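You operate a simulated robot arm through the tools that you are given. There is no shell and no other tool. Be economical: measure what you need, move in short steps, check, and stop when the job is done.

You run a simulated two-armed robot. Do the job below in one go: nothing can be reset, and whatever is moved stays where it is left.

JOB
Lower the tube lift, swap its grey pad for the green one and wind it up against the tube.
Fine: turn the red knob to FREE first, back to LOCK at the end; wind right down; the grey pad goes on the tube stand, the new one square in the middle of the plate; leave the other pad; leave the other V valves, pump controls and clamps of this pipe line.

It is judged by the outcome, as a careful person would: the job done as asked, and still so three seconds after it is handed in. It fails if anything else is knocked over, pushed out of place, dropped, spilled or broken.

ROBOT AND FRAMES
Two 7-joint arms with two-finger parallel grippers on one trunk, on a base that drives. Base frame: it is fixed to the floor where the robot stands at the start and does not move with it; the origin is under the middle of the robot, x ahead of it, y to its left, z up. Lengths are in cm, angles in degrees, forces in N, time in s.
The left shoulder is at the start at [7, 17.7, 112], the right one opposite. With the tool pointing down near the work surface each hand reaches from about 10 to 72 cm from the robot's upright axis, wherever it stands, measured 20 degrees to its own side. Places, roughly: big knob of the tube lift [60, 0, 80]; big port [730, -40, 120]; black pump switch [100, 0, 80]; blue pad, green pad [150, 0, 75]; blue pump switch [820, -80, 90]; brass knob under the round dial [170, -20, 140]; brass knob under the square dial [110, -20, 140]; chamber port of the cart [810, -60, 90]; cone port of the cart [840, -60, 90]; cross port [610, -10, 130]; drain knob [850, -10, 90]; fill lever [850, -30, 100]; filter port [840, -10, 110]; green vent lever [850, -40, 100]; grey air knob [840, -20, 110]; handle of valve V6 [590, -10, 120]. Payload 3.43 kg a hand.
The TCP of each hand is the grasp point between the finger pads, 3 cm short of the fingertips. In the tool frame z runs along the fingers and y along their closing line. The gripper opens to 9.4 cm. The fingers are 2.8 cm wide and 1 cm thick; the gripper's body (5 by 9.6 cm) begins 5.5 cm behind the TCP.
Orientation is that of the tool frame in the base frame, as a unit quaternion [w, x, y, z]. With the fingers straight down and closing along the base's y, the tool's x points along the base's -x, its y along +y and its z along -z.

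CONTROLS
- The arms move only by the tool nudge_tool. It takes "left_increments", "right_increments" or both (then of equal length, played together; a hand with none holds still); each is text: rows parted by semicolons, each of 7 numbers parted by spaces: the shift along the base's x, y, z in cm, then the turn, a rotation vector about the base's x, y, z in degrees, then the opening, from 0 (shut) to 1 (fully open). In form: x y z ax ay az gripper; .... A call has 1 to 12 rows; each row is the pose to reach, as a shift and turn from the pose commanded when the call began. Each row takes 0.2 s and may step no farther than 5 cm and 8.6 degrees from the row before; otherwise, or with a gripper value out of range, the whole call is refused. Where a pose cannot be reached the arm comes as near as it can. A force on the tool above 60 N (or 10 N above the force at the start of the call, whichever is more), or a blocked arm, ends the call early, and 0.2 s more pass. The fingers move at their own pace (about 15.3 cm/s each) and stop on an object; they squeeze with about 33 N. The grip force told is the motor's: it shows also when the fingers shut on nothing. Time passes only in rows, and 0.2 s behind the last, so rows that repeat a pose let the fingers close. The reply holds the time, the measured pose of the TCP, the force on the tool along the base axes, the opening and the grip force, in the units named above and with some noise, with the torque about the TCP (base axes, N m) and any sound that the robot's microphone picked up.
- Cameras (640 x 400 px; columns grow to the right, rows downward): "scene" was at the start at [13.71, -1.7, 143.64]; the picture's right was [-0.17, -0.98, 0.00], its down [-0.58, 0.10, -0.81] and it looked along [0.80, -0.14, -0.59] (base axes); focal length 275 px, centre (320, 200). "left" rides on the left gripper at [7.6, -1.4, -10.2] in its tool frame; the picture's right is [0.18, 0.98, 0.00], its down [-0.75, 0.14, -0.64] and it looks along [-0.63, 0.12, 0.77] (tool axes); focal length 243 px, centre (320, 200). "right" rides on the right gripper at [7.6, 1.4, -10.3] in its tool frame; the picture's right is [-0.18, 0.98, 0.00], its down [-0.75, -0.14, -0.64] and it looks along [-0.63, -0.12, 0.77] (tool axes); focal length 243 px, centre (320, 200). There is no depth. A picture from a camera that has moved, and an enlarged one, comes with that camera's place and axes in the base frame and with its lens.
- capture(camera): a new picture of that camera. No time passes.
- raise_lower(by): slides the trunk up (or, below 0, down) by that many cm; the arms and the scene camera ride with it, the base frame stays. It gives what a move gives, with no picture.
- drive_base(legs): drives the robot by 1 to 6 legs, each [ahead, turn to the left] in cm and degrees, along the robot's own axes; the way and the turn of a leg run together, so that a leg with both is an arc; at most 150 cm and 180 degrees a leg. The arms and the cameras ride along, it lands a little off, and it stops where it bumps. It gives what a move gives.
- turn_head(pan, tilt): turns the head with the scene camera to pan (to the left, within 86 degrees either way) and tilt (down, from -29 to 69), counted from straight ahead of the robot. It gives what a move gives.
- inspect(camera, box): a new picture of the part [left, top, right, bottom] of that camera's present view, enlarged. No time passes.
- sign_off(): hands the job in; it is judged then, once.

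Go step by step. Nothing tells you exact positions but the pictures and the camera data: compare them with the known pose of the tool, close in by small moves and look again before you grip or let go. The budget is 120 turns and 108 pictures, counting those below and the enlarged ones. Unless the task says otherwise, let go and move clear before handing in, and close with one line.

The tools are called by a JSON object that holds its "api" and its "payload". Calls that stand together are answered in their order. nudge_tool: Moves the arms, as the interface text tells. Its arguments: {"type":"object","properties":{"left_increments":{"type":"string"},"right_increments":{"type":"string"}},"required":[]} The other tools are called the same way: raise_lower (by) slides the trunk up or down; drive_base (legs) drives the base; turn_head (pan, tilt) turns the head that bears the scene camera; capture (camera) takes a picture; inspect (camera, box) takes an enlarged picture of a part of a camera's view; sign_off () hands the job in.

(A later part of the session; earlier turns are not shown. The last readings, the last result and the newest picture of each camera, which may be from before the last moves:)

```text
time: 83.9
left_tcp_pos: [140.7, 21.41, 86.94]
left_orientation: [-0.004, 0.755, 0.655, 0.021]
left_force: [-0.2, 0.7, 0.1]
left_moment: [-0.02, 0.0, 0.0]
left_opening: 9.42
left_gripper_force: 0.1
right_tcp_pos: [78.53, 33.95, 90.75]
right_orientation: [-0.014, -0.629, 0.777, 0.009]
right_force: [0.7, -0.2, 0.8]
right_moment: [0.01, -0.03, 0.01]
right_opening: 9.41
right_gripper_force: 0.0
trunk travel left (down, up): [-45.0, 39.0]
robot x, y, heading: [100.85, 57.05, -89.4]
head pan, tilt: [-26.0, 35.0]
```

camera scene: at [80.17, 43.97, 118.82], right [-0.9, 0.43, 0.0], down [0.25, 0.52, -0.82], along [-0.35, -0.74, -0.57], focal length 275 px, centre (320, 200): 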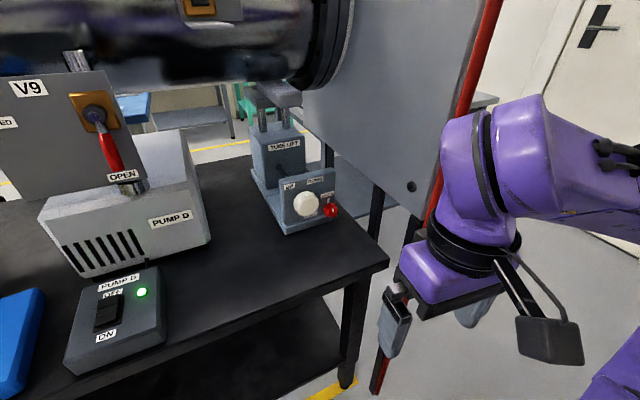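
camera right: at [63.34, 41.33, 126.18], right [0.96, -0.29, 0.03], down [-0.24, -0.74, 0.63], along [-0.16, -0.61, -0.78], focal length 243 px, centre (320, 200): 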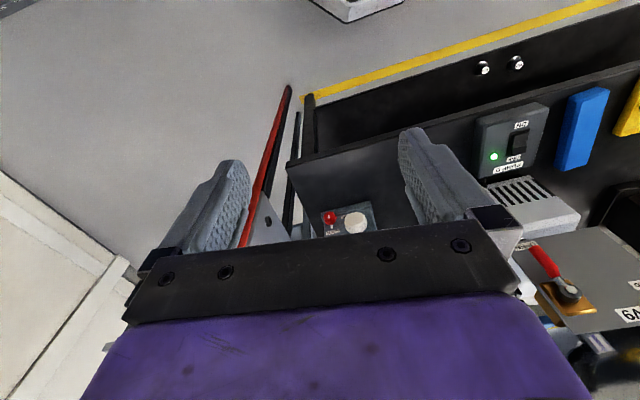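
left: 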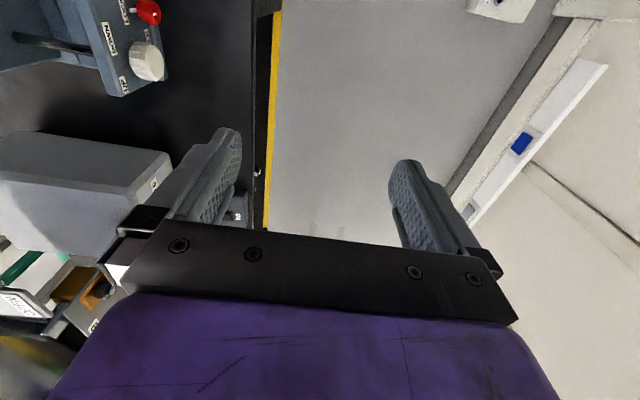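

{"api": "nudge_tool", "payload": {"right_increments": "-3 -3 0 0 0 6 1; -6 -6 0 0 0 12 1; -9 -9 0 0 0 12 1; -12 -12 0 0 0 12 1; -15 -15 0 0 0 12 1; -18 -18 0 0 0 12 1; -18 -18 0 0 0 12 1"}}

{"api": "nudge_tool", "payload": {"right_increments": "0 0 0 -8 0 0 1; 0 0 0 -16 0 0 1; 0 0 0 -24 0 0 1; 0 0 0 -32 0 0 1; 0 0 0 -40 0 0 1; 0 0 0 -48 0 0 1; 0 0 0 -56 0 0 1; 0 0 0 -64 0 0 1; 0 0 0 -72 0 0 1; 0 0 0 -80 0 0 1; 0 0 0 -88 0 0 1; 0 0 0 -90 0 0 1"}}

{"api": "capture", "payload": {"camera": "scene"}}

{"api": "capture", "payload": {"camera": "right"}}

```text
time: 85.5
left_tcp_pos: [140.65, 21.47, 86.68]
left_orientation: [-0.003, 0.756, 0.655, 0.021]
left_force: [0.1, -0.2, -0.1]
left_moment: [0.02, 0.0, 0.04]
left_opening: 9.39
left_gripper_force: 0.1
right_tcp_pos: [60.45, 15.83, 90.83]
right_orientation: [-0.014, -0.706, 0.708, 0.008]
right_force: [0.8, -0.4, -0.2]
right_moment: [0.0, -0.03, 0.0]
right_opening: 9.41
right_gripper_force: 0.1
trunk travel left (down, up): [-45.0, 39.0]
robot x, y, heading: [100.82, 57.2, -89.4]
head pan, tilt: [-26.0, 35.0]
```

```text
time: 88.1
left_tcp_pos: [140.67, 21.39, 86.71]
left_orientation: [-0.004, 0.755, 0.655, 0.022]
left_force: [0.3, -0.5, -0.5]
left_moment: [0.01, 0.01, 0.04]
left_opening: 9.37
left_gripper_force: 0.0
right_tcp_pos: [57.72, 13.37, 91.5]
right_orientation: [0.51, 0.489, -0.504, 0.496]
right_force: [0.4, -0.7, 0.0]
right_moment: [-0.01, 0.05, 0.0]
right_opening: 9.42
right_gripper_force: 0.0
right hand out of reach, approached as far as the arm can: row 9, 10, 11, 12
trunk travel left (down, up): [-45.0, 39.0]
robot x, y, heading: [100.77, 57.16, -89.3]
head pan, tilt: [-26.0, 35.0]
```

```text
79 pictures are left
camera scene: at [97.21, 43.98, 118.82], right [-0.9, 0.43, 0.0], down [0.25, 0.52, -0.82], along [-0.35, -0.74, -0.57], focal length 275 px, centre (320, 200)
```

scene: 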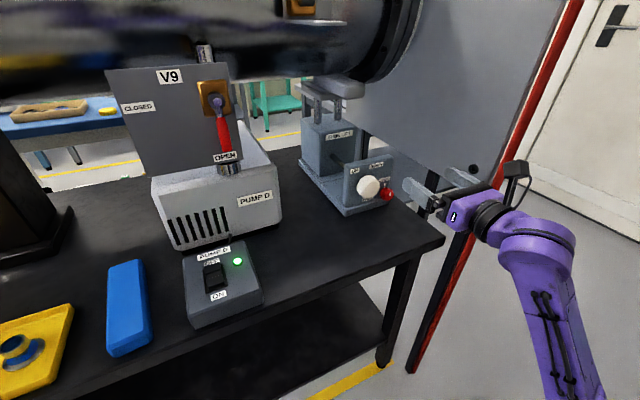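

```text
78 pictures are left
camera right: at [56.69, 23.76, 98.95], right [-0.98, 0.03, -0.18], down [0.16, 0.63, -0.76], along [0.09, -0.78, -0.62], focal length 243 px, centre (320, 200)
```

right: 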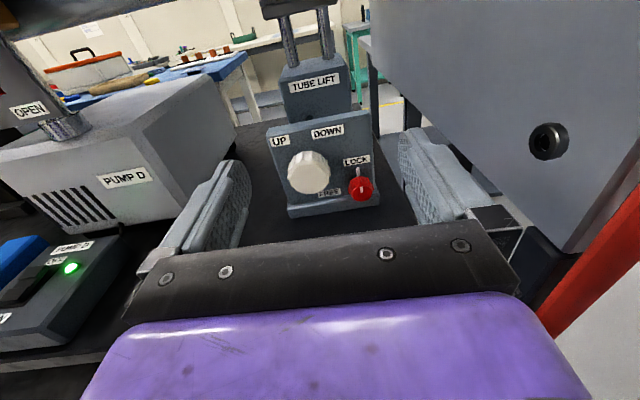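

The hand is level with its camera on top, and I see both knobs plainly: red at about (53.7, −4.8, 77.3), white at (60.5, −3.8, 81.7). Moving in front of the red one.

{"api": "nudge_tool", "payload": {"right_increments": "-1 0 -3.5 0 0 0 0.5; -2 0 -7 0 0 0 0.5; -3 0 -10.5 0 0 0 0.5; -4 0 -14 0 0 0 0.5; -4 -4 -14.2 0 0 0 0.5; -4 -8 -14.2 0 0 0 0.5; -4 -11 -14.2 0 0 0 0.5; -4 -11 -14.2 0 0 0 0.5"}}

{"api": "capture", "payload": {"camera": "right"}}

```text
time: 89.9
left_tcp_pos: [140.64, 21.4, 86.77]
left_orientation: [-0.003, 0.755, 0.655, 0.021]
left_force: [-1.0, 0.7, 1.0]
left_moment: [0.0, 0.01, -0.01]
left_opening: 9.4
left_gripper_force: 0.1
right_tcp_pos: [53.75, 2.45, 77.24]
right_orientation: [0.51, 0.489, -0.507, 0.494]
right_force: [0.4, -0.6, 0.7]
right_moment: [0.0, 0.0, 0.02]
right_opening: 4.71
right_gripper_force: 0.1
trunk travel left (down, up): [-45.0, 39.0]
robot x, y, heading: [100.72, 57.16, -89.5]
head pan, tilt: [-26.0, 35.0]
```

```text
77 pictures are left
camera right: at [52.7, 12.79, 84.83], right [-0.98, 0.03, -0.18], down [0.16, 0.63, -0.76], along [0.09, -0.78, -0.62], focal length 243 px, centre (320, 200)
```

right: 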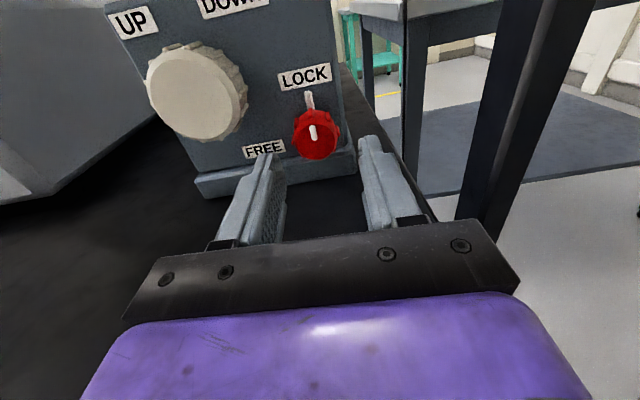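

The red knob lies right between the open fingers. Before gripping I'll test the roll range in free space with a counter‑clockwise quarter turn.

{"api": "nudge_tool", "payload": {"right_increments": "0 0 1 0 8 0 0.5; 0 0 1 0 16 0 0.5; 0 0 1 0 24 0 0.5; 0 0 1 0 32 0 0.5; 0 0 1 0 40 0 0.5; 0 0 1 0 48 0 0.5; 0 0 1 0 56 0 0.5; 0 0 1 0 64 0 0.5; 0 0 1 0 72 0 0.5; 0 0 1 0 80 0 0.5; 0 0 1 0 88 0 0.5; 0 0 1 0 88 0 0.5"}}

{"api": "capture", "payload": {"camera": "scene"}}

```text
time: 92.5
left_tcp_pos: [140.41, 21.39, 86.87]
left_orientation: [-0.003, 0.755, 0.655, 0.023]
left_force: [-0.5, 0.4, -0.3]
left_moment: [-0.04, -0.07, 0.02]
left_opening: 9.42
left_gripper_force: 0.1
right_tcp_pos: [65.74, 2.04, 83.16]
right_orientation: [0.684, 0.723, -0.081, 0.056]
right_force: [-0.3, -0.2, -0.6]
right_moment: [0.02, -0.07, 0.01]
right_opening: 4.72
right_gripper_force: 0.0
right hand out of reach, approached as far as the arm can: row 6, 7, 8, 9, 10, 11, 12
trunk travel left (down, up): [-45.0, 39.0]
robot x, y, heading: [101.12, 57.19, -89.4]
head pan, tilt: [-26.0, 35.0]
```

```text
76 pictures are left
camera scene: at [96.96, 44.05, 118.82], right [-0.9, 0.43, 0.0], down [0.25, 0.52, -0.82], along [-0.35, -0.74, -0.57], focal length 275 px, centre (320, 200)
```

scene: 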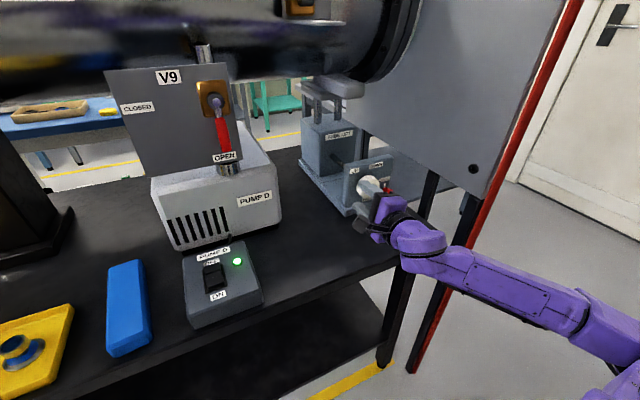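

Past about +40° of roll the arm runs out and drifted, touching nothing. I'll return to the pose in front of the red knob and work within −30…+35°, regripping.

{"api": "nudge_tool", "payload": {"right_increments": "0 2 0 0 0 0 0.5; -1.5 3 0 -0.6 -7.9 -0.2 0.5; -3 3 0 -1.1 -15.8 -0.4 0.5; -4.5 3 -0.5 -1.7 -23.7 -0.7 0.5; -6 3 -1 -2.3 -31.6 -0.9 0.5; -7.5 3 -2 -2.8 -39.5 -1.1 0.5; -9 3 -3 -3.4 -47.3 -1.3 0.5; -10 3 -4 -4 -55.2 -1.5 0.5; -11 3 -5 -4.6 -63.1 -1.8 0.5; -12 3 -6 -5.1 -71 -2 0.5; -12 3 -6 -5.7 -78.9 -2.2 0.5; -12 3 -6 -5.7 -78.9 -2.2 0.5"}}

{"api": "capture", "payload": {"camera": "right"}}

```text
time: 95.1
left_tcp_pos: [140.64, 21.26, 86.74]
left_orientation: [-0.005, 0.756, 0.655, 0.022]
left_force: [0.1, 0.1, 0.4]
left_moment: [0.02, 0.03, 0.0]
left_opening: 9.38
left_gripper_force: 0.1
right_tcp_pos: [53.92, 5.04, 77.07]
right_orientation: [0.509, 0.488, -0.508, 0.495]
right_force: [0.0, 0.4, 0.0]
right_moment: [0.01, 0.0, 0.0]
right_opening: 4.7
right_gripper_force: 0.1
trunk travel left (down, up): [-45.0, 39.0]
robot x, y, heading: [101.09, 57.02, -89.3]
head pan, tilt: [-26.0, 35.0]
```

```text
75 pictures are left
camera right: at [52.79, 15.44, 84.75], right [-0.98, 0.03, -0.19], down [0.17, 0.63, -0.76], along [0.1, -0.78, -0.62], focal length 243 px, centre (320, 200)
```

right: 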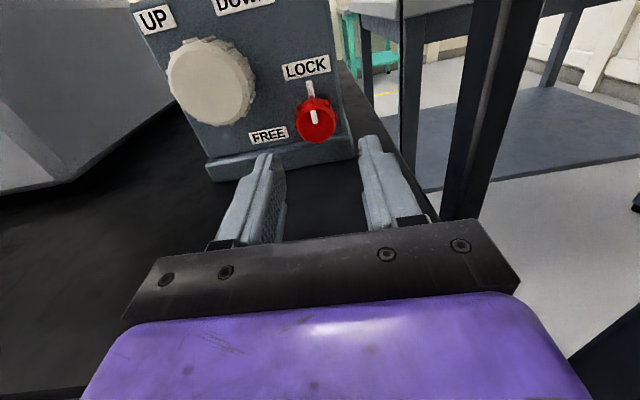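

{"api": "nudge_tool", "payload": {"right_increments": "-0.1 0 0 0 -8 0 0.52; -0.1 0 0 0 -16 0 0.52; -0.1 0 0 0 -24 0 0.52; -0.1 0 0 0 -30 0 0.52; -0.1 -3 0 0 -30 0 0.52; -0.1 -6 0 0 -30 0 0.52; -0.1 -8.6 0 0 -30 0 0.52; -0.1 -8.6 0 0 -30 0 0.52"}}

{"api": "capture", "payload": {"camera": "right"}}

```text
time: 96.9
left_tcp_pos: [140.57, 21.48, 86.8]
left_orientation: [-0.003, 0.755, 0.655, 0.021]
left_force: [-1.0, 0.2, 1.1]
left_moment: [0.01, 0.02, -0.03]
left_opening: 9.41
left_gripper_force: 0.1
right_tcp_pos: [53.48, -2.8, 77.16]
right_orientation: [-0.361, -0.345, 0.621, -0.604]
right_force: [-0.7, 4.2, 1.0]
right_moment: [0.1, 0.0, -0.12]
right_opening: 4.9
right_gripper_force: 0.2
right hand out of reach, approached as far as the arm can: row 7, 8
trunk travel left (down, up): [-45.0, 39.0]
robot x, y, heading: [100.95, 56.74, -89.5]
head pan, tilt: [-26.0, 35.0]
```

```text
74 pictures are left
camera right: at [48.82, 7.51, 83.3], right [-0.76, 0.03, -0.65], down [0.52, 0.63, -0.57], along [0.39, -0.78, -0.49], focal length 243 px, centre (320, 200)
```

right: 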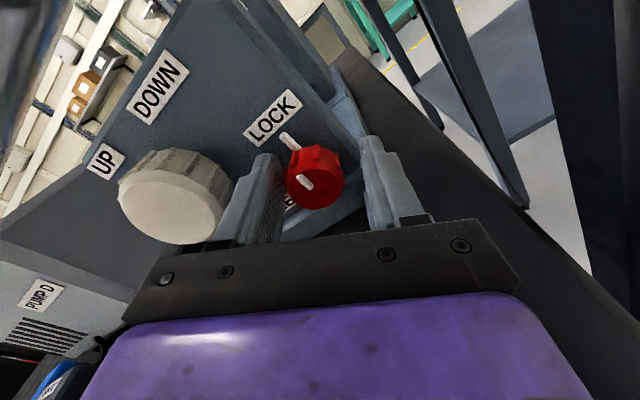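

Reach ends just short, so I'll back the hand off and drive the base 7 cm nearer.

{"api": "nudge_tool", "payload": {"right_increments": "0 3 0 0 0 0 0.52; 0 6 0 0 0 0 0.52; 0 10 0 0 0 0 0.52; 0 12 0 0 0 0 0.52; 0 12 0 0 0 0 0.52"}}

{"api": "drive_base", "payload": {"legs": [[8, 0]]}}

{"api": "capture", "payload": {"camera": "right"}}

```text
time: 98.1
left_tcp_pos: [140.71, 21.37, 86.75]
left_orientation: [-0.004, 0.755, 0.655, 0.021]
left_force: [0.5, 0.3, 0.1]
left_moment: [0.01, 0.0, -0.01]
left_opening: 9.4
left_gripper_force: 0.0
right_tcp_pos: [53.86, 9.19, 77.19]
right_orientation: [-0.361, -0.344, 0.622, -0.604]
right_force: [0.0, -0.2, -0.4]
right_moment: [0.01, 0.0, 0.03]
right_opening: 4.88
right_gripper_force: 0.0
trunk travel left (down, up): [-45.0, 39.0]
robot x, y, heading: [101.01, 57.07, -89.4]
head pan, tilt: [-26.0, 35.0]
```

```text
time: 99.2
left_tcp_pos: [140.79, 13.39, 86.69]
left_orientation: [-0.004, 0.755, 0.655, 0.023]
left_force: [0.2, 0.2, -0.7]
left_moment: [0.01, 0.02, -0.01]
left_opening: 9.42
left_gripper_force: 0.2
right_tcp_pos: [54.02, 0.95, 77.18]
right_orientation: [-0.361, -0.344, 0.623, -0.603]
right_force: [0.1, -0.2, -0.2]
right_moment: [-0.01, -0.01, 0.0]
right_opening: 4.9
right_gripper_force: 0.1
trunk travel left (down, up): [-45.0, 39.0]
robot x, y, heading: [100.8, 48.86, -89.4]
head pan, tilt: [-26.0, 35.0]
```

```text
73 pictures are left
camera right: at [49.14, 11.39, 83.18], right [-0.76, 0.03, -0.65], down [0.52, 0.63, -0.57], along [0.39, -0.77, -0.49], focal length 243 px, centre (320, 200)
```

right: 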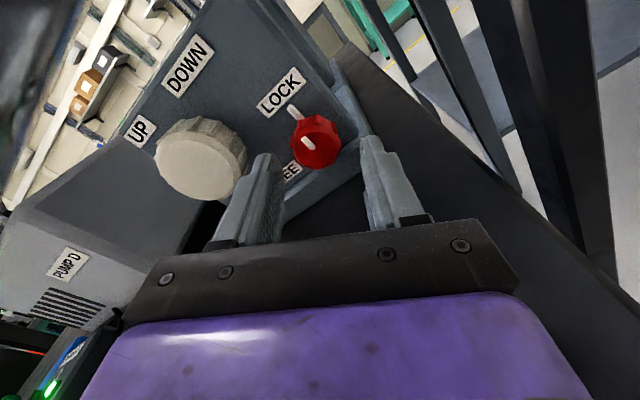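

{"api": "nudge_tool", "payload": {"right_increments": "-0.2 -2.5 0 0 0 0 0.52; -0.2 -4.8 0 0 0 0 0.52; -0.2 -4.8 0 0 0 0 0; -0.2 -4.8 0 0 0 0 0; -0.2 -4.8 0 0 0 0 0"}}

{"api": "capture", "payload": {"camera": "right"}}

```text
time: 100.0
left_tcp_pos: [140.62, 13.88, 86.91]
left_orientation: [-0.002, 0.757, 0.653, 0.018]
left_force: [1.0, -0.1, 0.2]
left_moment: [0.0, 0.0, 0.01]
left_opening: 9.41
left_gripper_force: 0.1
right_tcp_pos: [53.51, -3.04, 77.13]
right_orientation: [-0.362, -0.343, 0.624, -0.602]
right_force: [-0.7, 39.9, 4.1]
right_moment: [0.53, 0.44, -0.85]
right_opening: 4.28
right_gripper_force: 32.8
trunk travel left (down, up): [-45.0, 39.0]
robot x, y, heading: [101.06, 49.23, -90.0]
head pan, tilt: [-26.0, 35.0]
stopped in row 3 (right hand): the force on the tool passed its limit at 68 N (the readings are from after the stop); the commanded pose is now the measured one
```

```text
72 pictures are left
camera right: at [48.86, 7.49, 83.16], right [-0.76, 0.04, -0.65], down [0.53, 0.63, -0.57], along [0.39, -0.78, -0.5], focal length 243 px, centre (320, 200)
```

right: 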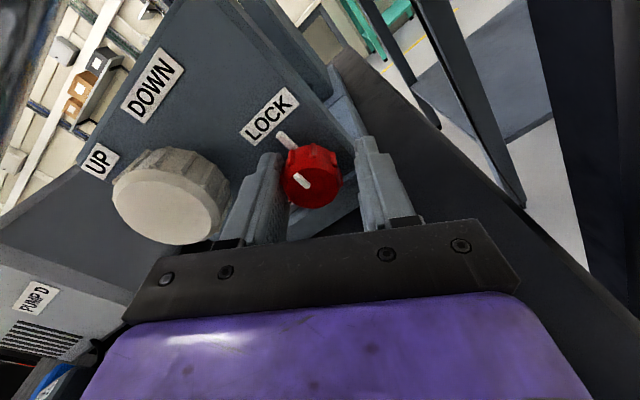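

The fingertips touched the panel at y≈−6; I'll back off half a centimetre, centre on the knob, and close.

{"api": "nudge_tool", "payload": {"right_increments": "0 0.6 0 0 0 0 0.5; 0.3 0.6 0.15 0 0 0 0.5; 0.3 0.6 0.15 0 0 0 0; 0.3 0.6 0.15 0 0 0 0; 0.3 0.6 0.15 0 0 0 0; 0.3 0.6 0.15 0 0 0 0"}}

{"api": "capture", "payload": {"camera": "right"}}

```text
time: 101.4
left_tcp_pos: [140.78, 13.44, 86.57]
left_orientation: [-0.006, 0.757, 0.653, 0.019]
left_force: [0.1, 0.2, 0.8]
left_moment: [0.0, 0.0, 0.02]
left_opening: 9.4
left_gripper_force: 0.0
right_tcp_pos: [54.08, -2.85, 77.05]
right_orientation: [-0.36, -0.346, 0.625, -0.6]
right_force: [16.8, -13.1, 5.1]
right_moment: [-0.3, 0.04, 1.08]
right_opening: 3.27
right_gripper_force: 44.8
trunk travel left (down, up): [-45.0, 39.0]
robot x, y, heading: [101.09, 49.26, -89.8]
head pan, tilt: [-26.0, 35.0]
```

```text
71 pictures are left
camera right: at [49.43, 7.5, 83.14], right [-0.76, 0.04, -0.65], down [0.52, 0.64, -0.57], along [0.39, -0.77, -0.5], focal length 243 px, centre (320, 200)
```

right: 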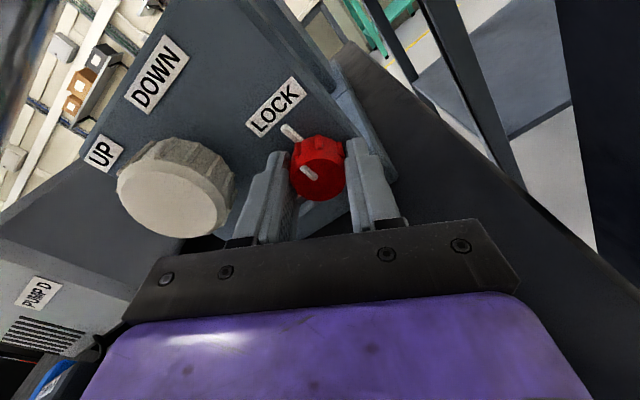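

Gripped (3.3 cm). Turning counter‑clockwise 60°.

{"api": "nudge_tool", "payload": {"right_increments": "0.2 0 0 0 8 0 0; 0.2 0 0 0 16 0 0; 0.2 0 0 0 24 0 0; 0.2 0 0 0 32 0 0; 0.2 0 0 0 40 0 0; 0.2 0 0 0 48 0 0; 0.2 0 0 0 56 0 0; 0.2 0 0 0 62 0 0; 0.2 0 0 0 62 0 0"}}

{"api": "capture", "payload": {"camera": "right"}}

```text
time: 103.4
left_tcp_pos: [140.63, 13.46, 86.78]
left_orientation: [-0.004, 0.756, 0.654, 0.021]
left_force: [-0.4, 0.2, -0.6]
left_moment: [-0.01, 0.0, 0.0]
left_opening: 9.41
left_gripper_force: 0.1
right_tcp_pos: [54.03, -2.79, 77.01]
right_orientation: [0.633, 0.603, -0.35, 0.336]
right_force: [-17.4, -19.9, 25.3]
right_moment: [0.53, -0.02, 0.5]
right_opening: 3.26
right_gripper_force: 45.1
trunk travel left (down, up): [-45.0, 39.0]
robot x, y, heading: [100.86, 49.29, -89.8]
head pan, tilt: [-26.0, 35.0]
```

```text
70 pictures are left
camera right: at [57.12, 7.57, 84.05], right [-0.93, 0.04, 0.36], down [-0.26, 0.63, -0.73], along [-0.26, -0.77, -0.58], focal length 243 px, centre (320, 200)
```

right: 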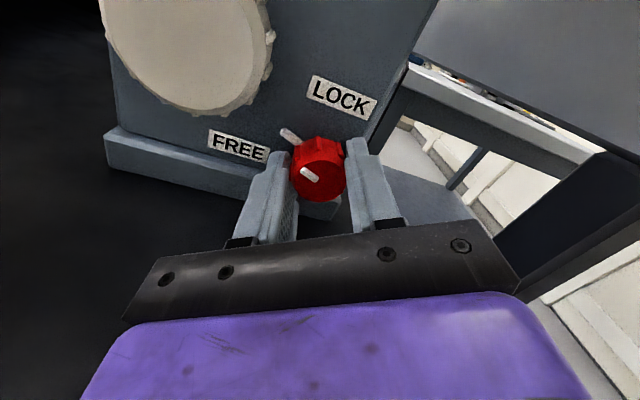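

It turned with the pointer 60° toward FREE. I'll regrip and turn the rest.

{"api": "nudge_tool", "payload": {"right_increments": "0 0 0 0 0 0 0.5; 0 0 0 0 0 0 0.5; 0.05 0.1 0 0 -8 0 0.5; 0.05 0.1 0 0 -16 0 0.5; 0.05 0.1 0 0 -24 0 0.5; 0.05 0.1 0 0 -30 0 0.5; 0.05 0.1 0 0 -30 0 0; 0.05 0.1 0 0 -30 0 0; 0.05 0.1 0 0 -30 0 0; 0.05 0.1 0 0 -30 0 0"}}

{"api": "nudge_tool", "payload": {"right_increments": "0 0 0 0 8 0 0; 0 0 0 0 16 0 0; 0 0 0 0 24 0 0; 0 0 0 0 29 0 0; 0 0 0 0 29 0 0"}}

{"api": "capture", "payload": {"camera": "right"}}

```text
time: 105.6
left_tcp_pos: [140.57, 13.57, 86.88]
left_orientation: [-0.002, 0.756, 0.654, 0.021]
left_force: [0.1, -0.8, 0.3]
left_moment: [0.0, 0.0, -0.02]
left_opening: 9.39
left_gripper_force: 0.1
right_tcp_pos: [53.96, -2.63, 76.57]
right_orientation: [0.517, 0.497, -0.503, 0.482]
right_force: [1.4, 11.6, -13.9]
right_moment: [0.4, 0.02, 0.07]
right_opening: 3.27
right_gripper_force: 44.7
trunk travel left (down, up): [-45.0, 39.0]
robot x, y, heading: [101.12, 49.18, -89.5]
head pan, tilt: [-26.0, 35.0]
```

```text
time: 106.8
left_tcp_pos: [140.44, 13.55, 86.88]
left_orientation: [-0.004, 0.756, 0.654, 0.021]
left_force: [0.4, 1.1, 0.7]
left_moment: [-0.01, -0.01, -0.03]
left_opening: 9.38
left_gripper_force: 0.1
right_tcp_pos: [53.89, -2.69, 77.01]
right_orientation: [0.629, 0.601, -0.355, 0.343]
right_force: [-15.7, -5.3, 10.9]
right_moment: [0.22, -0.49, 0.81]
right_opening: 3.28
right_gripper_force: 45.1
trunk travel left (down, up): [-45.0, 39.0]
robot x, y, heading: [100.61, 49.43, -89.7]
head pan, tilt: [-26.0, 35.0]
```

```text
69 pictures are left
camera right: at [56.98, 7.65, 84.09], right [-0.94, 0.04, 0.35], down [-0.24, 0.63, -0.74], along [-0.25, -0.77, -0.58], focal length 243 px, centre (320, 200)
```

right: 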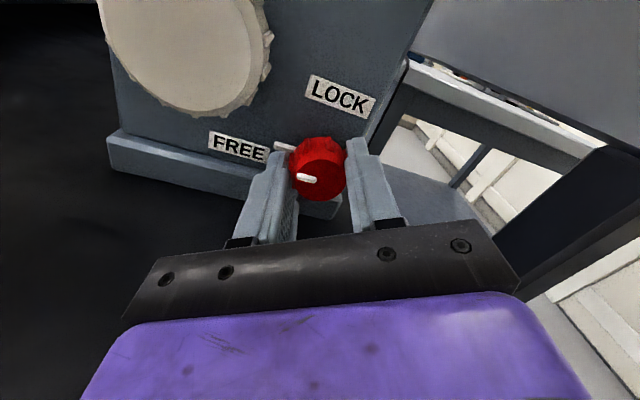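

The red pointer is at FREE. I'll let go, back off, and line up on the white knob.

{"api": "nudge_tool", "payload": {"right_increments": "0 0 0 0 0 0 0.55; 0 0 0 0 0 0 0.55; 0 2.5 0 0 0 0 0.75; 0 5 0 0 0 0 0.75; 2 5 1.5 0 0 0 0.75; 4 5 3 0 0 0 0.75; 6.5 5 4.7 0 0 0 0.75; 6.5 5 4.7 0 0 0 0.75"}}

{"api": "capture", "payload": {"camera": "right"}}

```text
time: 108.6
left_tcp_pos: [140.53, 13.43, 86.75]
left_orientation: [-0.003, 0.756, 0.654, 0.022]
left_force: [-1.0, 0.5, 0.4]
left_moment: [-0.02, 0.02, 0.0]
left_opening: 9.4
left_gripper_force: 0.1
right_tcp_pos: [60.62, 2.26, 81.66]
right_orientation: [0.627, 0.601, -0.356, 0.343]
right_force: [-0.2, -0.1, -0.7]
right_moment: [-0.01, 0.0, -0.02]
right_opening: 7.02
right_gripper_force: 0.0
trunk travel left (down, up): [-45.0, 39.0]
robot x, y, heading: [100.73, 49.12, -89.5]
head pan, tilt: [-26.0, 35.0]
```

```text
68 pictures are left
camera right: at [63.63, 12.62, 88.71], right [-0.94, 0.04, 0.34], down [-0.24, 0.63, -0.73], along [-0.25, -0.77, -0.58], focal length 243 px, centre (320, 200)
```

right: 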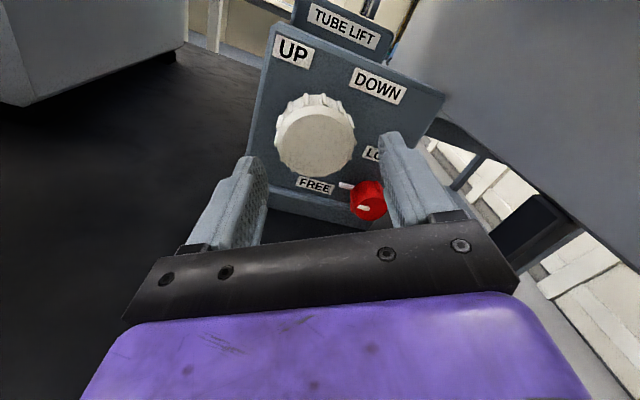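

{"api": "nudge_tool", "payload": {"right_increments": "-0.1 -2.5 -0.2 0 0 0 0.75; -0.1 -4.8 -0.2 0 0 0 0.75; -0.1 -4.8 -0.2 0 0 0 0; -0.1 -4.8 -0.2 0 0 0 0; -0.1 -4.8 -0.2 0 0 0 0; -0.1 -4.8 -0.2 0 -8 0 0; -0.1 -4.8 -0.2 0 -16 0 0; -0.1 -4.8 -0.2 0 -24 0 0; -0.1 -4.8 -0.2 0 -32 0 0; -0.1 -4.8 -0.2 0 -40 0 0; -0.1 -4.8 -0.2 0 -48 0 0; -0.1 -4.8 -0.2 0 -56 0 0"}}

{"api": "inspect", "payload": {"camera": "scene", "box": [280, 50, 440, 220]}}

{"api": "capture", "payload": {"camera": "right"}}

```text
time: 111.2
left_tcp_pos: [140.76, 13.48, 86.65]
left_orientation: [-0.004, 0.757, 0.654, 0.021]
left_force: [-0.1, -0.8, -0.6]
left_moment: [-0.01, -0.03, 0.01]
left_opening: 9.39
left_gripper_force: 0.1
right_tcp_pos: [60.76, -2.62, 81.4]
right_orientation: [-0.385, -0.371, 0.609, -0.586]
right_force: [18.4, 8.5, -15.0]
right_moment: [-0.17, 0.07, 1.74]
right_opening: 5.54
right_gripper_force: 45.3
trunk travel left (down, up): [-45.0, 39.0]
robot x, y, heading: [101.2, 49.35, -89.7]
head pan, tilt: [-26.0, 35.0]
```

```text
2.35 times, centred on (360, 135) of scene
camera zoom: at [97.35, 36.13, 118.81], right [-0.9, 0.43, 0.0], down [0.25, 0.52, -0.82], along [-0.36, -0.74, -0.57], focal length 647 px, centre (226, 353)
```

zoom: 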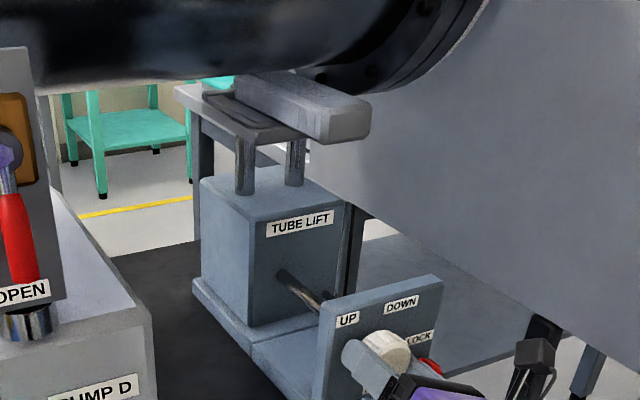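

```text
66 pictures are left
camera right: at [56.55, 7.74, 87.88], right [-0.81, 0.04, -0.59], down [0.47, 0.64, -0.61], along [0.35, -0.77, -0.53], focal length 243 px, centre (320, 200)
```

right: 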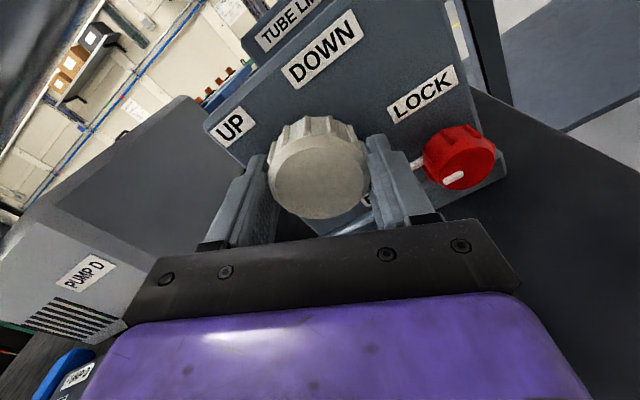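

The white knob turns clockwise freely. I'll carry on with a long stroke and watch the plate.

{"api": "nudge_tool", "payload": {"right_increments": "0 0 0 0 -8.5 0 0; 0 0 0 0 -17 0 0; 0 0 0 0 -25.5 0 0; 0 0 0 0 -34 0 0; 0 0 0 0 -42.5 0 0; 0 0 0 0 -51 0 0; 0 0 0 0 -59.5 0 0; 0 0 0 0 -68 0 0; 0 0 0 0 -76.5 0 0; 0 0 0 0 -85 0 0; 0 0 0 0 -93 0 0; 0 0 0 0 -93 0 0"}}

{"api": "inspect", "payload": {"camera": "scene", "box": [280, 50, 440, 220]}}

```text
time: 113.8
left_tcp_pos: [140.9, 13.43, 86.67]
left_orientation: [-0.005, 0.756, 0.654, 0.02]
left_force: [0.4, 0.7, -0.5]
left_moment: [0.01, 0.02, 0.0]
left_opening: 9.39
left_gripper_force: 0.1
right_tcp_pos: [60.73, -2.54, 81.57]
right_orientation: [0.175, 0.17, 0.699, -0.672]
right_force: [8.6, -15.9, 10.6]
right_moment: [-1.33, -0.17, -0.91]
right_opening: 5.52
right_gripper_force: 45.6
trunk travel left (down, up): [-45.0, 39.0]
robot x, y, heading: [101.02, 49.3, -89.6]
head pan, tilt: [-26.0, 35.0]
```

```text
2.35 times, centred on (360, 135) of scene
camera zoom: at [97.45, 36.09, 118.83], right [-0.9, 0.44, 0.0], down [0.25, 0.52, -0.82], along [-0.36, -0.74, -0.57], focal length 647 px, centre (226, 353)
```

zoom: 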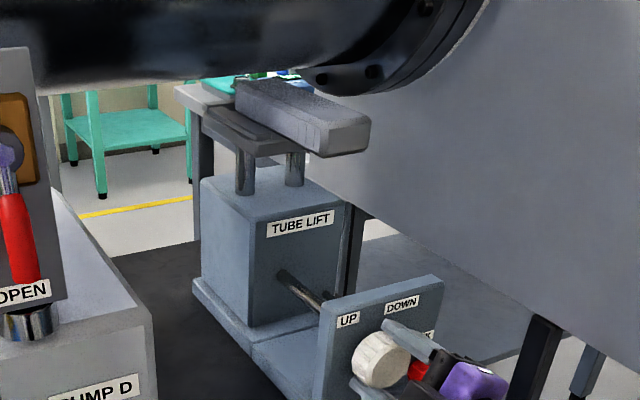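

It's lowering (~1.6 cm for that stroke). I'll ratchet back and repeat.

{"api": "nudge_tool", "payload": {"right_increments": "0 0 0 0 0 0 0.75; 0 0 0 0 8.5 0 0.75; 0 0 0 0 17 0 0.75; 0 0 0 0 25.5 0 0.75; 0 0 0 0 34 0 0.75; 0 0 0 0 42.5 0 0.75; 0 0 0 0 51 0 0.75; 0 0 0 0 59.5 0 0.75; 0 0 0 0 68 0 0.75; 0 0 0 0 76.5 0 0.75; 0 0 0 0 85 0 0.75; 0 0 0 0 93 0 0.75"}}

{"api": "nudge_tool", "payload": {"right_increments": "0 0 0 0 8.5 0 0.75; 0 0 0 0 17 0 0.75; 0 0 0 0 25.5 0 0.75; 0 0 0 0 34 0 0.75; 0 0 0 0 42.5 0 0.75; 0 0 0 0 51 0 0.75; 0 0 0 0 56 0 0.75; 0 0 0 0 56 0 0; 0 0 0 0 56 0 0; 0 0 0 0 56 0 0; 0 0 0 0 48 0 0; 0 0 0 0 40 0 0"}}

{"api": "nudge_tool", "payload": {"right_increments": "0 0 0 0 -8.5 0 0; 0 0 0 0 -17 0 0; 0 0 0 0 -25.5 0 0; 0 0 0 0 -34 0 0; 0 0 0 0 -42.5 0 0; 0 0 0 0 -51 0 0; 0 0 0 0 -59.5 0 0; 0 0 0 0 -68 0 0; 0 0 0 0 -76.5 0 0; 0 0 0 0 -85 0 0; 0 0 0 0 -93 0 0; 0 0 0 0 -101 0 0"}}

{"api": "nudge_tool", "payload": {"right_increments": "0 0 0 0 -8.5 0 0; 0 0 0 0 -17 0 0; 0 0 0 0 -25.5 0 0; 0 0 0 0 -32 0 0; 0 0 0 0 -32 0 0"}}

{"api": "inspect", "payload": {"camera": "scene", "box": [280, 50, 440, 220]}}

```text
time: 116.4
left_tcp_pos: [140.7, 13.53, 86.88]
left_orientation: [-0.004, 0.756, 0.654, 0.02]
left_force: [0.8, 0.5, -0.6]
left_moment: [-0.01, -0.03, 0.04]
left_opening: 9.4
left_gripper_force: 0.0
right_tcp_pos: [60.48, -2.6, 81.32]
right_orientation: [-0.388, -0.37, 0.609, -0.584]
right_force: [-0.4, 0.2, 0.2]
right_moment: [0.01, 0.0, 0.04]
right_opening: 7.05
right_gripper_force: 0.1
trunk travel left (down, up): [-45.0, 39.0]
robot x, y, heading: [100.74, 49.34, -89.6]
head pan, tilt: [-26.0, 35.0]
```

```text
time: 119.0
left_tcp_pos: [140.74, 13.48, 86.72]
left_orientation: [-0.004, 0.757, 0.653, 0.021]
left_force: [0.0, 0.5, 0.1]
left_moment: [0.01, -0.03, 0.02]
left_opening: 9.42
left_gripper_force: 0.1
right_tcp_pos: [60.63, -2.58, 81.34]
right_orientation: [0.571, 0.548, -0.44, 0.424]
right_force: [8.4, 7.1, -10.4]
right_moment: [0.48, 0.05, 1.4]
right_opening: 5.58
right_gripper_force: 45.1
trunk travel left (down, up): [-45.0, 39.0]
robot x, y, heading: [100.98, 48.89, -90.0]
head pan, tilt: [-26.0, 35.0]
```

```text
time: 121.6
left_tcp_pos: [140.75, 13.57, 86.68]
left_orientation: [-0.006, 0.756, 0.654, 0.021]
left_force: [0.9, 0.7, 0.2]
left_moment: [-0.03, -0.01, 0.02]
left_opening: 9.43
left_gripper_force: 0.1
right_tcp_pos: [60.68, -2.52, 81.68]
right_orientation: [-0.025, -0.022, 0.721, -0.692]
right_force: [10.6, -3.2, -1.1]
right_moment: [-1.23, 0.94, 0.27]
right_opening: 5.53
right_gripper_force: 45.4
trunk travel left (down, up): [-45.0, 39.0]
robot x, y, heading: [101.0, 49.51, -90.0]
head pan, tilt: [-26.0, 35.0]
```

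```text
time: 122.8
left_tcp_pos: [140.76, 13.33, 86.65]
left_orientation: [-0.005, 0.756, 0.654, 0.02]
left_force: [-0.1, -0.2, 0.7]
left_moment: [-0.01, 0.01, -0.02]
left_opening: 9.4
left_gripper_force: 0.0
right_tcp_pos: [60.54, -2.6, 81.48]
right_orientation: [0.175, 0.17, 0.699, -0.672]
right_force: [6.5, -4.3, 5.0]
right_moment: [-1.44, 0.75, -0.64]
right_opening: 5.49
right_gripper_force: 44.4
trunk travel left (down, up): [-45.0, 39.0]
robot x, y, heading: [100.71, 49.02, -90.0]
head pan, tilt: [-26.0, 35.0]
```

```text
2.35 times, centred on (360, 135) of scene
camera zoom: at [97.39, 36.22, 118.83], right [-0.9, 0.44, 0.0], down [0.25, 0.52, -0.82], along [-0.36, -0.74, -0.57], focal length 647 px, centre (226, 353)
```

zoom: 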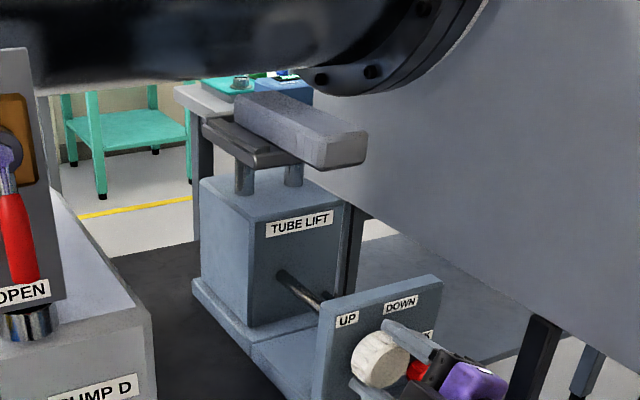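

The torque about the knob axis is now higher than before, which may mean the lower stop; I'll do another stroke and compare the plate height.

{"api": "nudge_tool", "payload": {"right_increments": "0 0 0 0 0 0 0.75; 0 0 0 0 8.5 0 0.75; 0 0 0 0 17 0 0.75; 0 0 0 0 25.5 0 0.75; 0 0 0 0 34 0 0.75; 0 0 0 0 42.5 0 0.75; 0 0 0 0 51 0 0.75; 0 0 0 0 59.5 0 0.75; 0 0 0 0 68 0 0.75; 0 0 0 0 76.5 0 0.75; 0 0 0 0 85 0 0.75; 0 0 0 0 93 0 0.75"}}

{"api": "nudge_tool", "payload": {"right_increments": "0 0 0 0 0 0 0; 0 0 0 0 0 0 0; 0 0 0 0 0 0 0; 0 0 0 0 -8.5 0 0; 0 0 0 0 -17 0 0; 0 0 0 0 -25.5 0 0; 0 0 0 0 -34 0 0; 0 0 0 0 -42.5 0 0; 0 0 0 0 -51 0 0; 0 0 0 0 -51 0 0"}}

{"api": "inspect", "payload": {"camera": "scene", "box": [280, 50, 440, 220]}}

```text
time: 125.4
left_tcp_pos: [140.65, 13.44, 86.72]
left_orientation: [-0.004, 0.756, 0.654, 0.02]
left_force: [0.1, 1.0, 0.0]
left_moment: [0.02, 0.02, 0.0]
left_opening: 9.41
left_gripper_force: 0.0
right_tcp_pos: [60.53, -2.33, 81.32]
right_orientation: [-0.388, -0.371, 0.608, -0.585]
right_force: [-0.5, 0.0, 0.2]
right_moment: [-0.03, 0.0, -0.01]
right_opening: 7.08
right_gripper_force: 0.2
trunk travel left (down, up): [-45.0, 39.0]
robot x, y, heading: [100.78, 48.98, -89.8]
head pan, tilt: [-26.0, 35.0]
```

```text
time: 127.6
left_tcp_pos: [140.75, 13.48, 86.64]
left_orientation: [-0.005, 0.756, 0.654, 0.018]
left_force: [-0.5, 1.3, 0.4]
left_moment: [0.02, 0.03, -0.01]
left_opening: 9.41
left_gripper_force: 0.1
right_tcp_pos: [60.64, -2.5, 81.48]
right_orientation: [-0.088, -0.082, 0.716, -0.687]
right_force: [10.0, -1.8, 4.5]
right_moment: [-1.3, 0.78, 0.54]
right_opening: 5.5
right_gripper_force: 44.9
trunk travel left (down, up): [-45.0, 39.0]
robot x, y, heading: [101.22, 49.4, -90.0]
head pan, tilt: [-26.0, 35.0]
```

```text
2.35 times, centred on (360, 135) of scene
camera zoom: at [97.48, 36.24, 118.83], right [-0.9, 0.44, 0.0], down [0.25, 0.52, -0.82], along [-0.36, -0.74, -0.57], focal length 647 px, centre (226, 353)
```

zoom: 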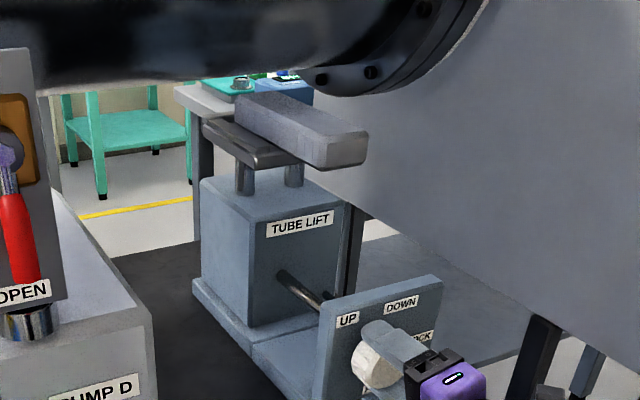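

The plate stays put and the knob slips at ~0.8 N·m: the lift is right down. I'll release and back off to look at the grey pad.

{"api": "nudge_tool", "payload": {"right_increments": "0 0 0 0 0 0 0.9; 0 0 0 0 0 0 0.9; 0 4 0 0 0 0 0.9; 0 8 0 0 0 0 0.9; 0 12 0 0 8 0 0.9; 0 12 4 0 16 0 0.9; 0 12 8 0 24 0 0.9; 0 12 12 0 32 0 0.9; 0 12 15 0 40 0 0.9; 0 12 15 0 48 0 0.9; 0 12 15 0 56 0 0.9; 0 12 15 0 64 0 0.9"}}

{"api": "nudge_tool", "payload": {"right_increments": "0 0 0 0 8 0 0.9; 0 0 0 0 14 0 0.9; 0 0 0 0 14 0 0.9"}}

{"api": "capture", "payload": {"camera": "right"}}

{"api": "inspect", "payload": {"camera": "scene", "box": [290, 60, 390, 122]}}

```text
time: 130.2
left_tcp_pos: [140.7, 13.47, 86.8]
left_orientation: [-0.005, 0.757, 0.654, 0.02]
left_force: [-0.9, -0.6, -0.3]
left_moment: [0.01, 0.01, 0.03]
left_opening: 9.38
left_gripper_force: 0.2
right_tcp_pos: [58.5, 7.8, 97.55]
right_orientation: [-0.454, -0.435, 0.561, -0.538]
right_force: [-0.8, -0.4, 0.8]
right_moment: [0.01, 0.02, -0.01]
right_opening: 8.45
right_gripper_force: 0.1
right hand out of reach, approached as far as the arm can: row 4, 5, 6, 7, 8, 9, 10, 11, 12
trunk travel left (down, up): [-45.0, 39.0]
robot x, y, heading: [101.08, 49.04, -89.4]
head pan, tilt: [-26.0, 35.0]
```

```text
time: 131.0
left_tcp_pos: [140.58, 13.41, 86.74]
left_orientation: [-0.004, 0.756, 0.654, 0.021]
left_force: [0.3, -0.5, 0.0]
left_moment: [0.0, 0.02, 0.0]
left_opening: 9.39
left_gripper_force: 0.1
right_tcp_pos: [58.48, 7.75, 97.77]
right_orientation: [0.519, 0.497, -0.502, 0.482]
right_force: [0.0, -0.4, -0.1]
right_moment: [-0.01, 0.01, 0.02]
right_opening: 8.46
right_gripper_force: 0.1
trunk travel left (down, up): [-45.0, 39.0]
robot x, y, heading: [101.03, 49.22, -89.9]
head pan, tilt: [-26.0, 35.0]
```

```text
62 pictures are left
camera right: at [57.72, 18.09, 105.41], right [-0.99, 0.04, -0.15], down [0.14, 0.63, -0.76], along [0.07, -0.77, -0.63], focal length 243 px, centre (320, 200)
```

right: 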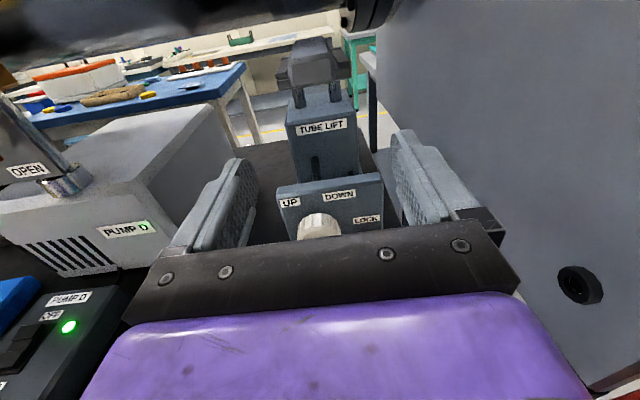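

```text
6.40 times, centred on (340, 91) of scene
camera zoom: at [97.26, 36.19, 118.82], right [-0.9, 0.44, 0.0], down [0.25, 0.52, -0.82], along [-0.36, -0.74, -0.57], focal length 1759 px, centre (192, 898)
```

zoom: 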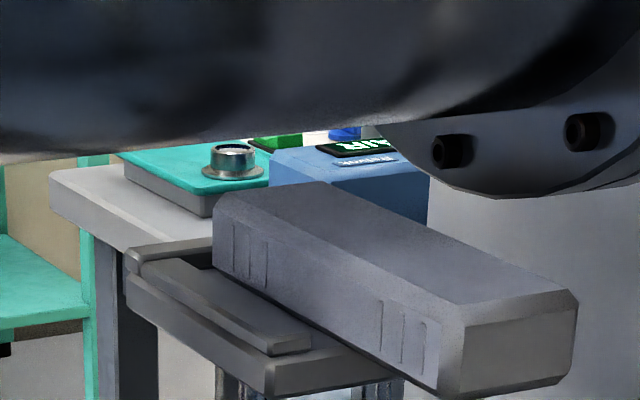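

The grey pad overhangs the plate's front by several centimetres (front face ≈ (58.3, −16.7, 99)), with clear space to the tube. I'll shift the base to x≈108 so the right forearm stays clear of the post when reaching in.

{"api": "drive_base", "payload": {"legs": [[-15, 0], [0, -12], [-10, 0], [0, 24], [27, 0], [0, -12]]}}

{"api": "capture", "payload": {"camera": "right"}}

```text
time: 137.4
left_tcp_pos: [148.42, 11.75, 86.75]
left_orientation: [-0.006, 0.756, 0.655, 0.02]
left_force: [-0.2, 0.3, 0.8]
left_moment: [-0.02, -0.02, -0.01]
left_opening: 9.41
left_gripper_force: 0.0
right_tcp_pos: [66.13, 6.0, 97.79]
right_orientation: [0.518, 0.497, -0.501, 0.483]
right_force: [0.9, -0.4, -0.3]
right_moment: [0.0, 0.01, 0.02]
right_opening: 8.47
right_gripper_force: 0.1
trunk travel left (down, up): [-45.0, 39.0]
robot x, y, heading: [108.67, 47.38, -89.9]
head pan, tilt: [-26.0, 35.0]
```

```text
60 pictures are left
camera right: at [65.4, 16.24, 105.4], right [-0.99, 0.04, -0.15], down [0.14, 0.63, -0.76], along [0.07, -0.77, -0.63], focal length 243 px, centre (320, 200)
```

right: 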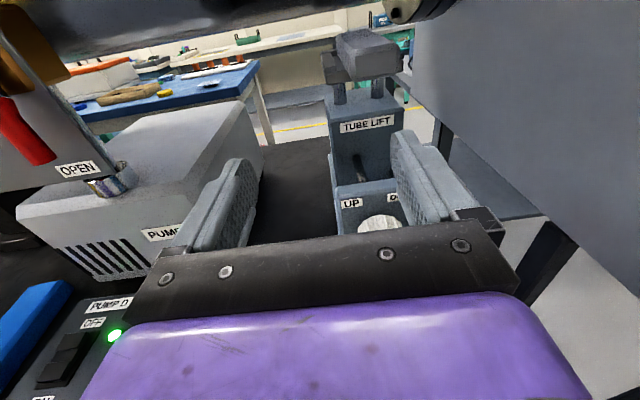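

{"api": "nudge_tool", "payload": {"right_increments": "-2.6 -3 0 0 0 0 1; -5.2 -6 0.3 0 0 0 1; -7.8 -9 0.7 0 0 0 1; -7.8 -12 0.7 0 0 0 1; -7.8 -15 0.7 0 0 0 1; -7.8 -15 0.7 0 0 0 1"}}

{"api": "capture", "payload": {"camera": "right"}}

{"api": "capture", "payload": {"camera": "scene"}}

```text
time: 138.8
left_tcp_pos: [148.39, 11.78, 86.71]
left_orientation: [-0.006, 0.755, 0.655, 0.019]
left_force: [0.1, 0.4, 0.4]
left_moment: [0.02, 0.02, -0.01]
left_opening: 9.4
left_gripper_force: 0.0
right_tcp_pos: [58.44, -9.13, 98.53]
right_orientation: [0.518, 0.497, -0.501, 0.483]
right_force: [-0.2, 0.0, -0.6]
right_moment: [-0.03, -0.03, -0.01]
right_opening: 9.4
right_gripper_force: 0.1
trunk travel left (down, up): [-45.0, 39.0]
robot x, y, heading: [108.94, 47.97, -90.0]
head pan, tilt: [-26.0, 35.0]
```

```text
59 pictures are left
camera right: at [57.54, 1.3, 106.17], right [-0.99, 0.04, -0.15], down [0.14, 0.63, -0.76], along [0.07, -0.77, -0.63], focal length 243 px, centre (320, 200)
```

right: 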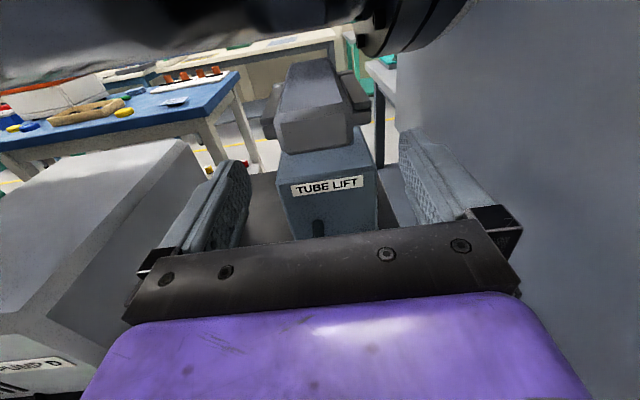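

```text
58 pictures are left
camera scene: at [105.02, 34.43, 118.82], right [-0.9, 0.43, 0.0], down [0.25, 0.52, -0.82], along [-0.36, -0.74, -0.57], focal length 275 px, centre (320, 200)
```

scene: 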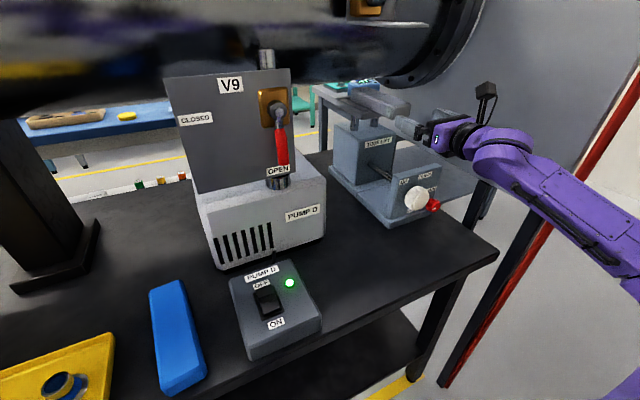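

Pad front is centred between the fingers (pad ≈ 5.8 wide, 4 high). Advancing 10.5 cm and closing.

{"api": "nudge_tool", "payload": {"right_increments": "0.1 -3 0.3 0 0 0 1; 0.1 -6 0.3 0 0 0 1; 0.1 -9 0.3 0 0 0 1; 0.1 -10.5 0.3 0 0 0 1; 0.1 -10.5 0.3 0 0 0 1"}}

{"api": "capture", "payload": {"camera": "right"}}

```text
time: 140.0
left_tcp_pos: [148.31, 11.82, 86.75]
left_orientation: [-0.006, 0.755, 0.656, 0.02]
left_force: [-0.5, -0.8, 0.4]
left_moment: [0.01, -0.02, 0.02]
left_opening: 9.4
left_gripper_force: 0.0
right_tcp_pos: [58.52, -19.53, 98.74]
right_orientation: [0.518, 0.498, -0.501, 0.483]
right_force: [0.4, -0.2, 1.0]
right_moment: [-0.01, 0.0, -0.02]
right_opening: 9.39
right_gripper_force: 0.2
trunk travel left (down, up): [-45.0, 39.0]
robot x, y, heading: [109.03, 47.32, -89.9]
head pan, tilt: [-26.0, 35.0]
```

```text
57 pictures are left
camera right: at [57.7, -9.26, 106.4], right [-0.99, 0.04, -0.15], down [0.14, 0.63, -0.76], along [0.07, -0.77, -0.63], focal length 243 px, centre (320, 200)
```

right: 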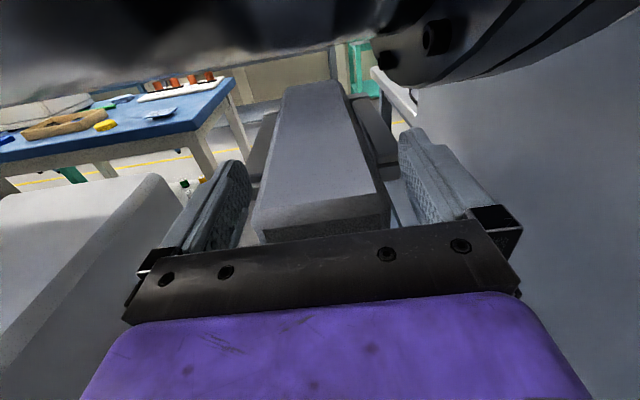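

{"api": "nudge_tool", "payload": {"right_increments": "0 0 0 0 0 0 0; 0 0 0 0 0 0 0; 0 0 0 0 0 0 0; 0 0 0 0 0 0 0"}}

{"api": "capture", "payload": {"camera": "right"}}

```text
time: 141.0
left_tcp_pos: [148.43, 11.72, 86.68]
left_orientation: [-0.006, 0.755, 0.655, 0.02]
left_force: [0.3, 0.7, -1.1]
left_moment: [-0.03, 0.0, 0.0]
left_opening: 9.42
left_gripper_force: 0.0
right_tcp_pos: [58.44, -19.57, 98.76]
right_orientation: [0.518, 0.497, -0.501, 0.483]
right_force: [0.5, -0.8, 2.1]
right_moment: [-0.11, -0.12, 0.04]
right_opening: 6.56
right_gripper_force: 33.1
trunk travel left (down, up): [-45.0, 39.0]
robot x, y, heading: [109.1, 47.18, -89.8]
head pan, tilt: [-26.0, 35.0]
```

```text
56 pictures are left
camera right: at [57.71, -9.24, 106.41], right [-0.99, 0.04, -0.15], down [0.14, 0.63, -0.76], along [0.07, -0.77, -0.63], focal length 243 px, centre (320, 200)
```

right: 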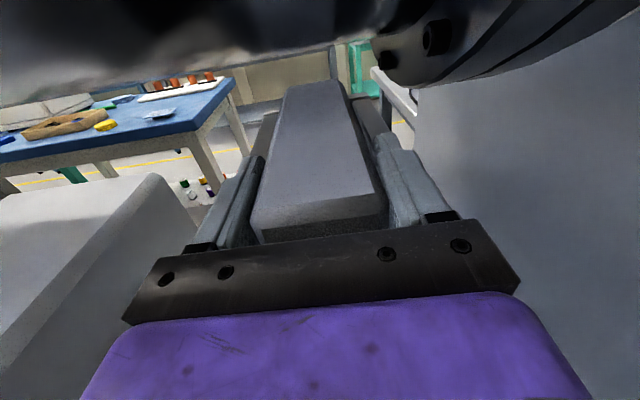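

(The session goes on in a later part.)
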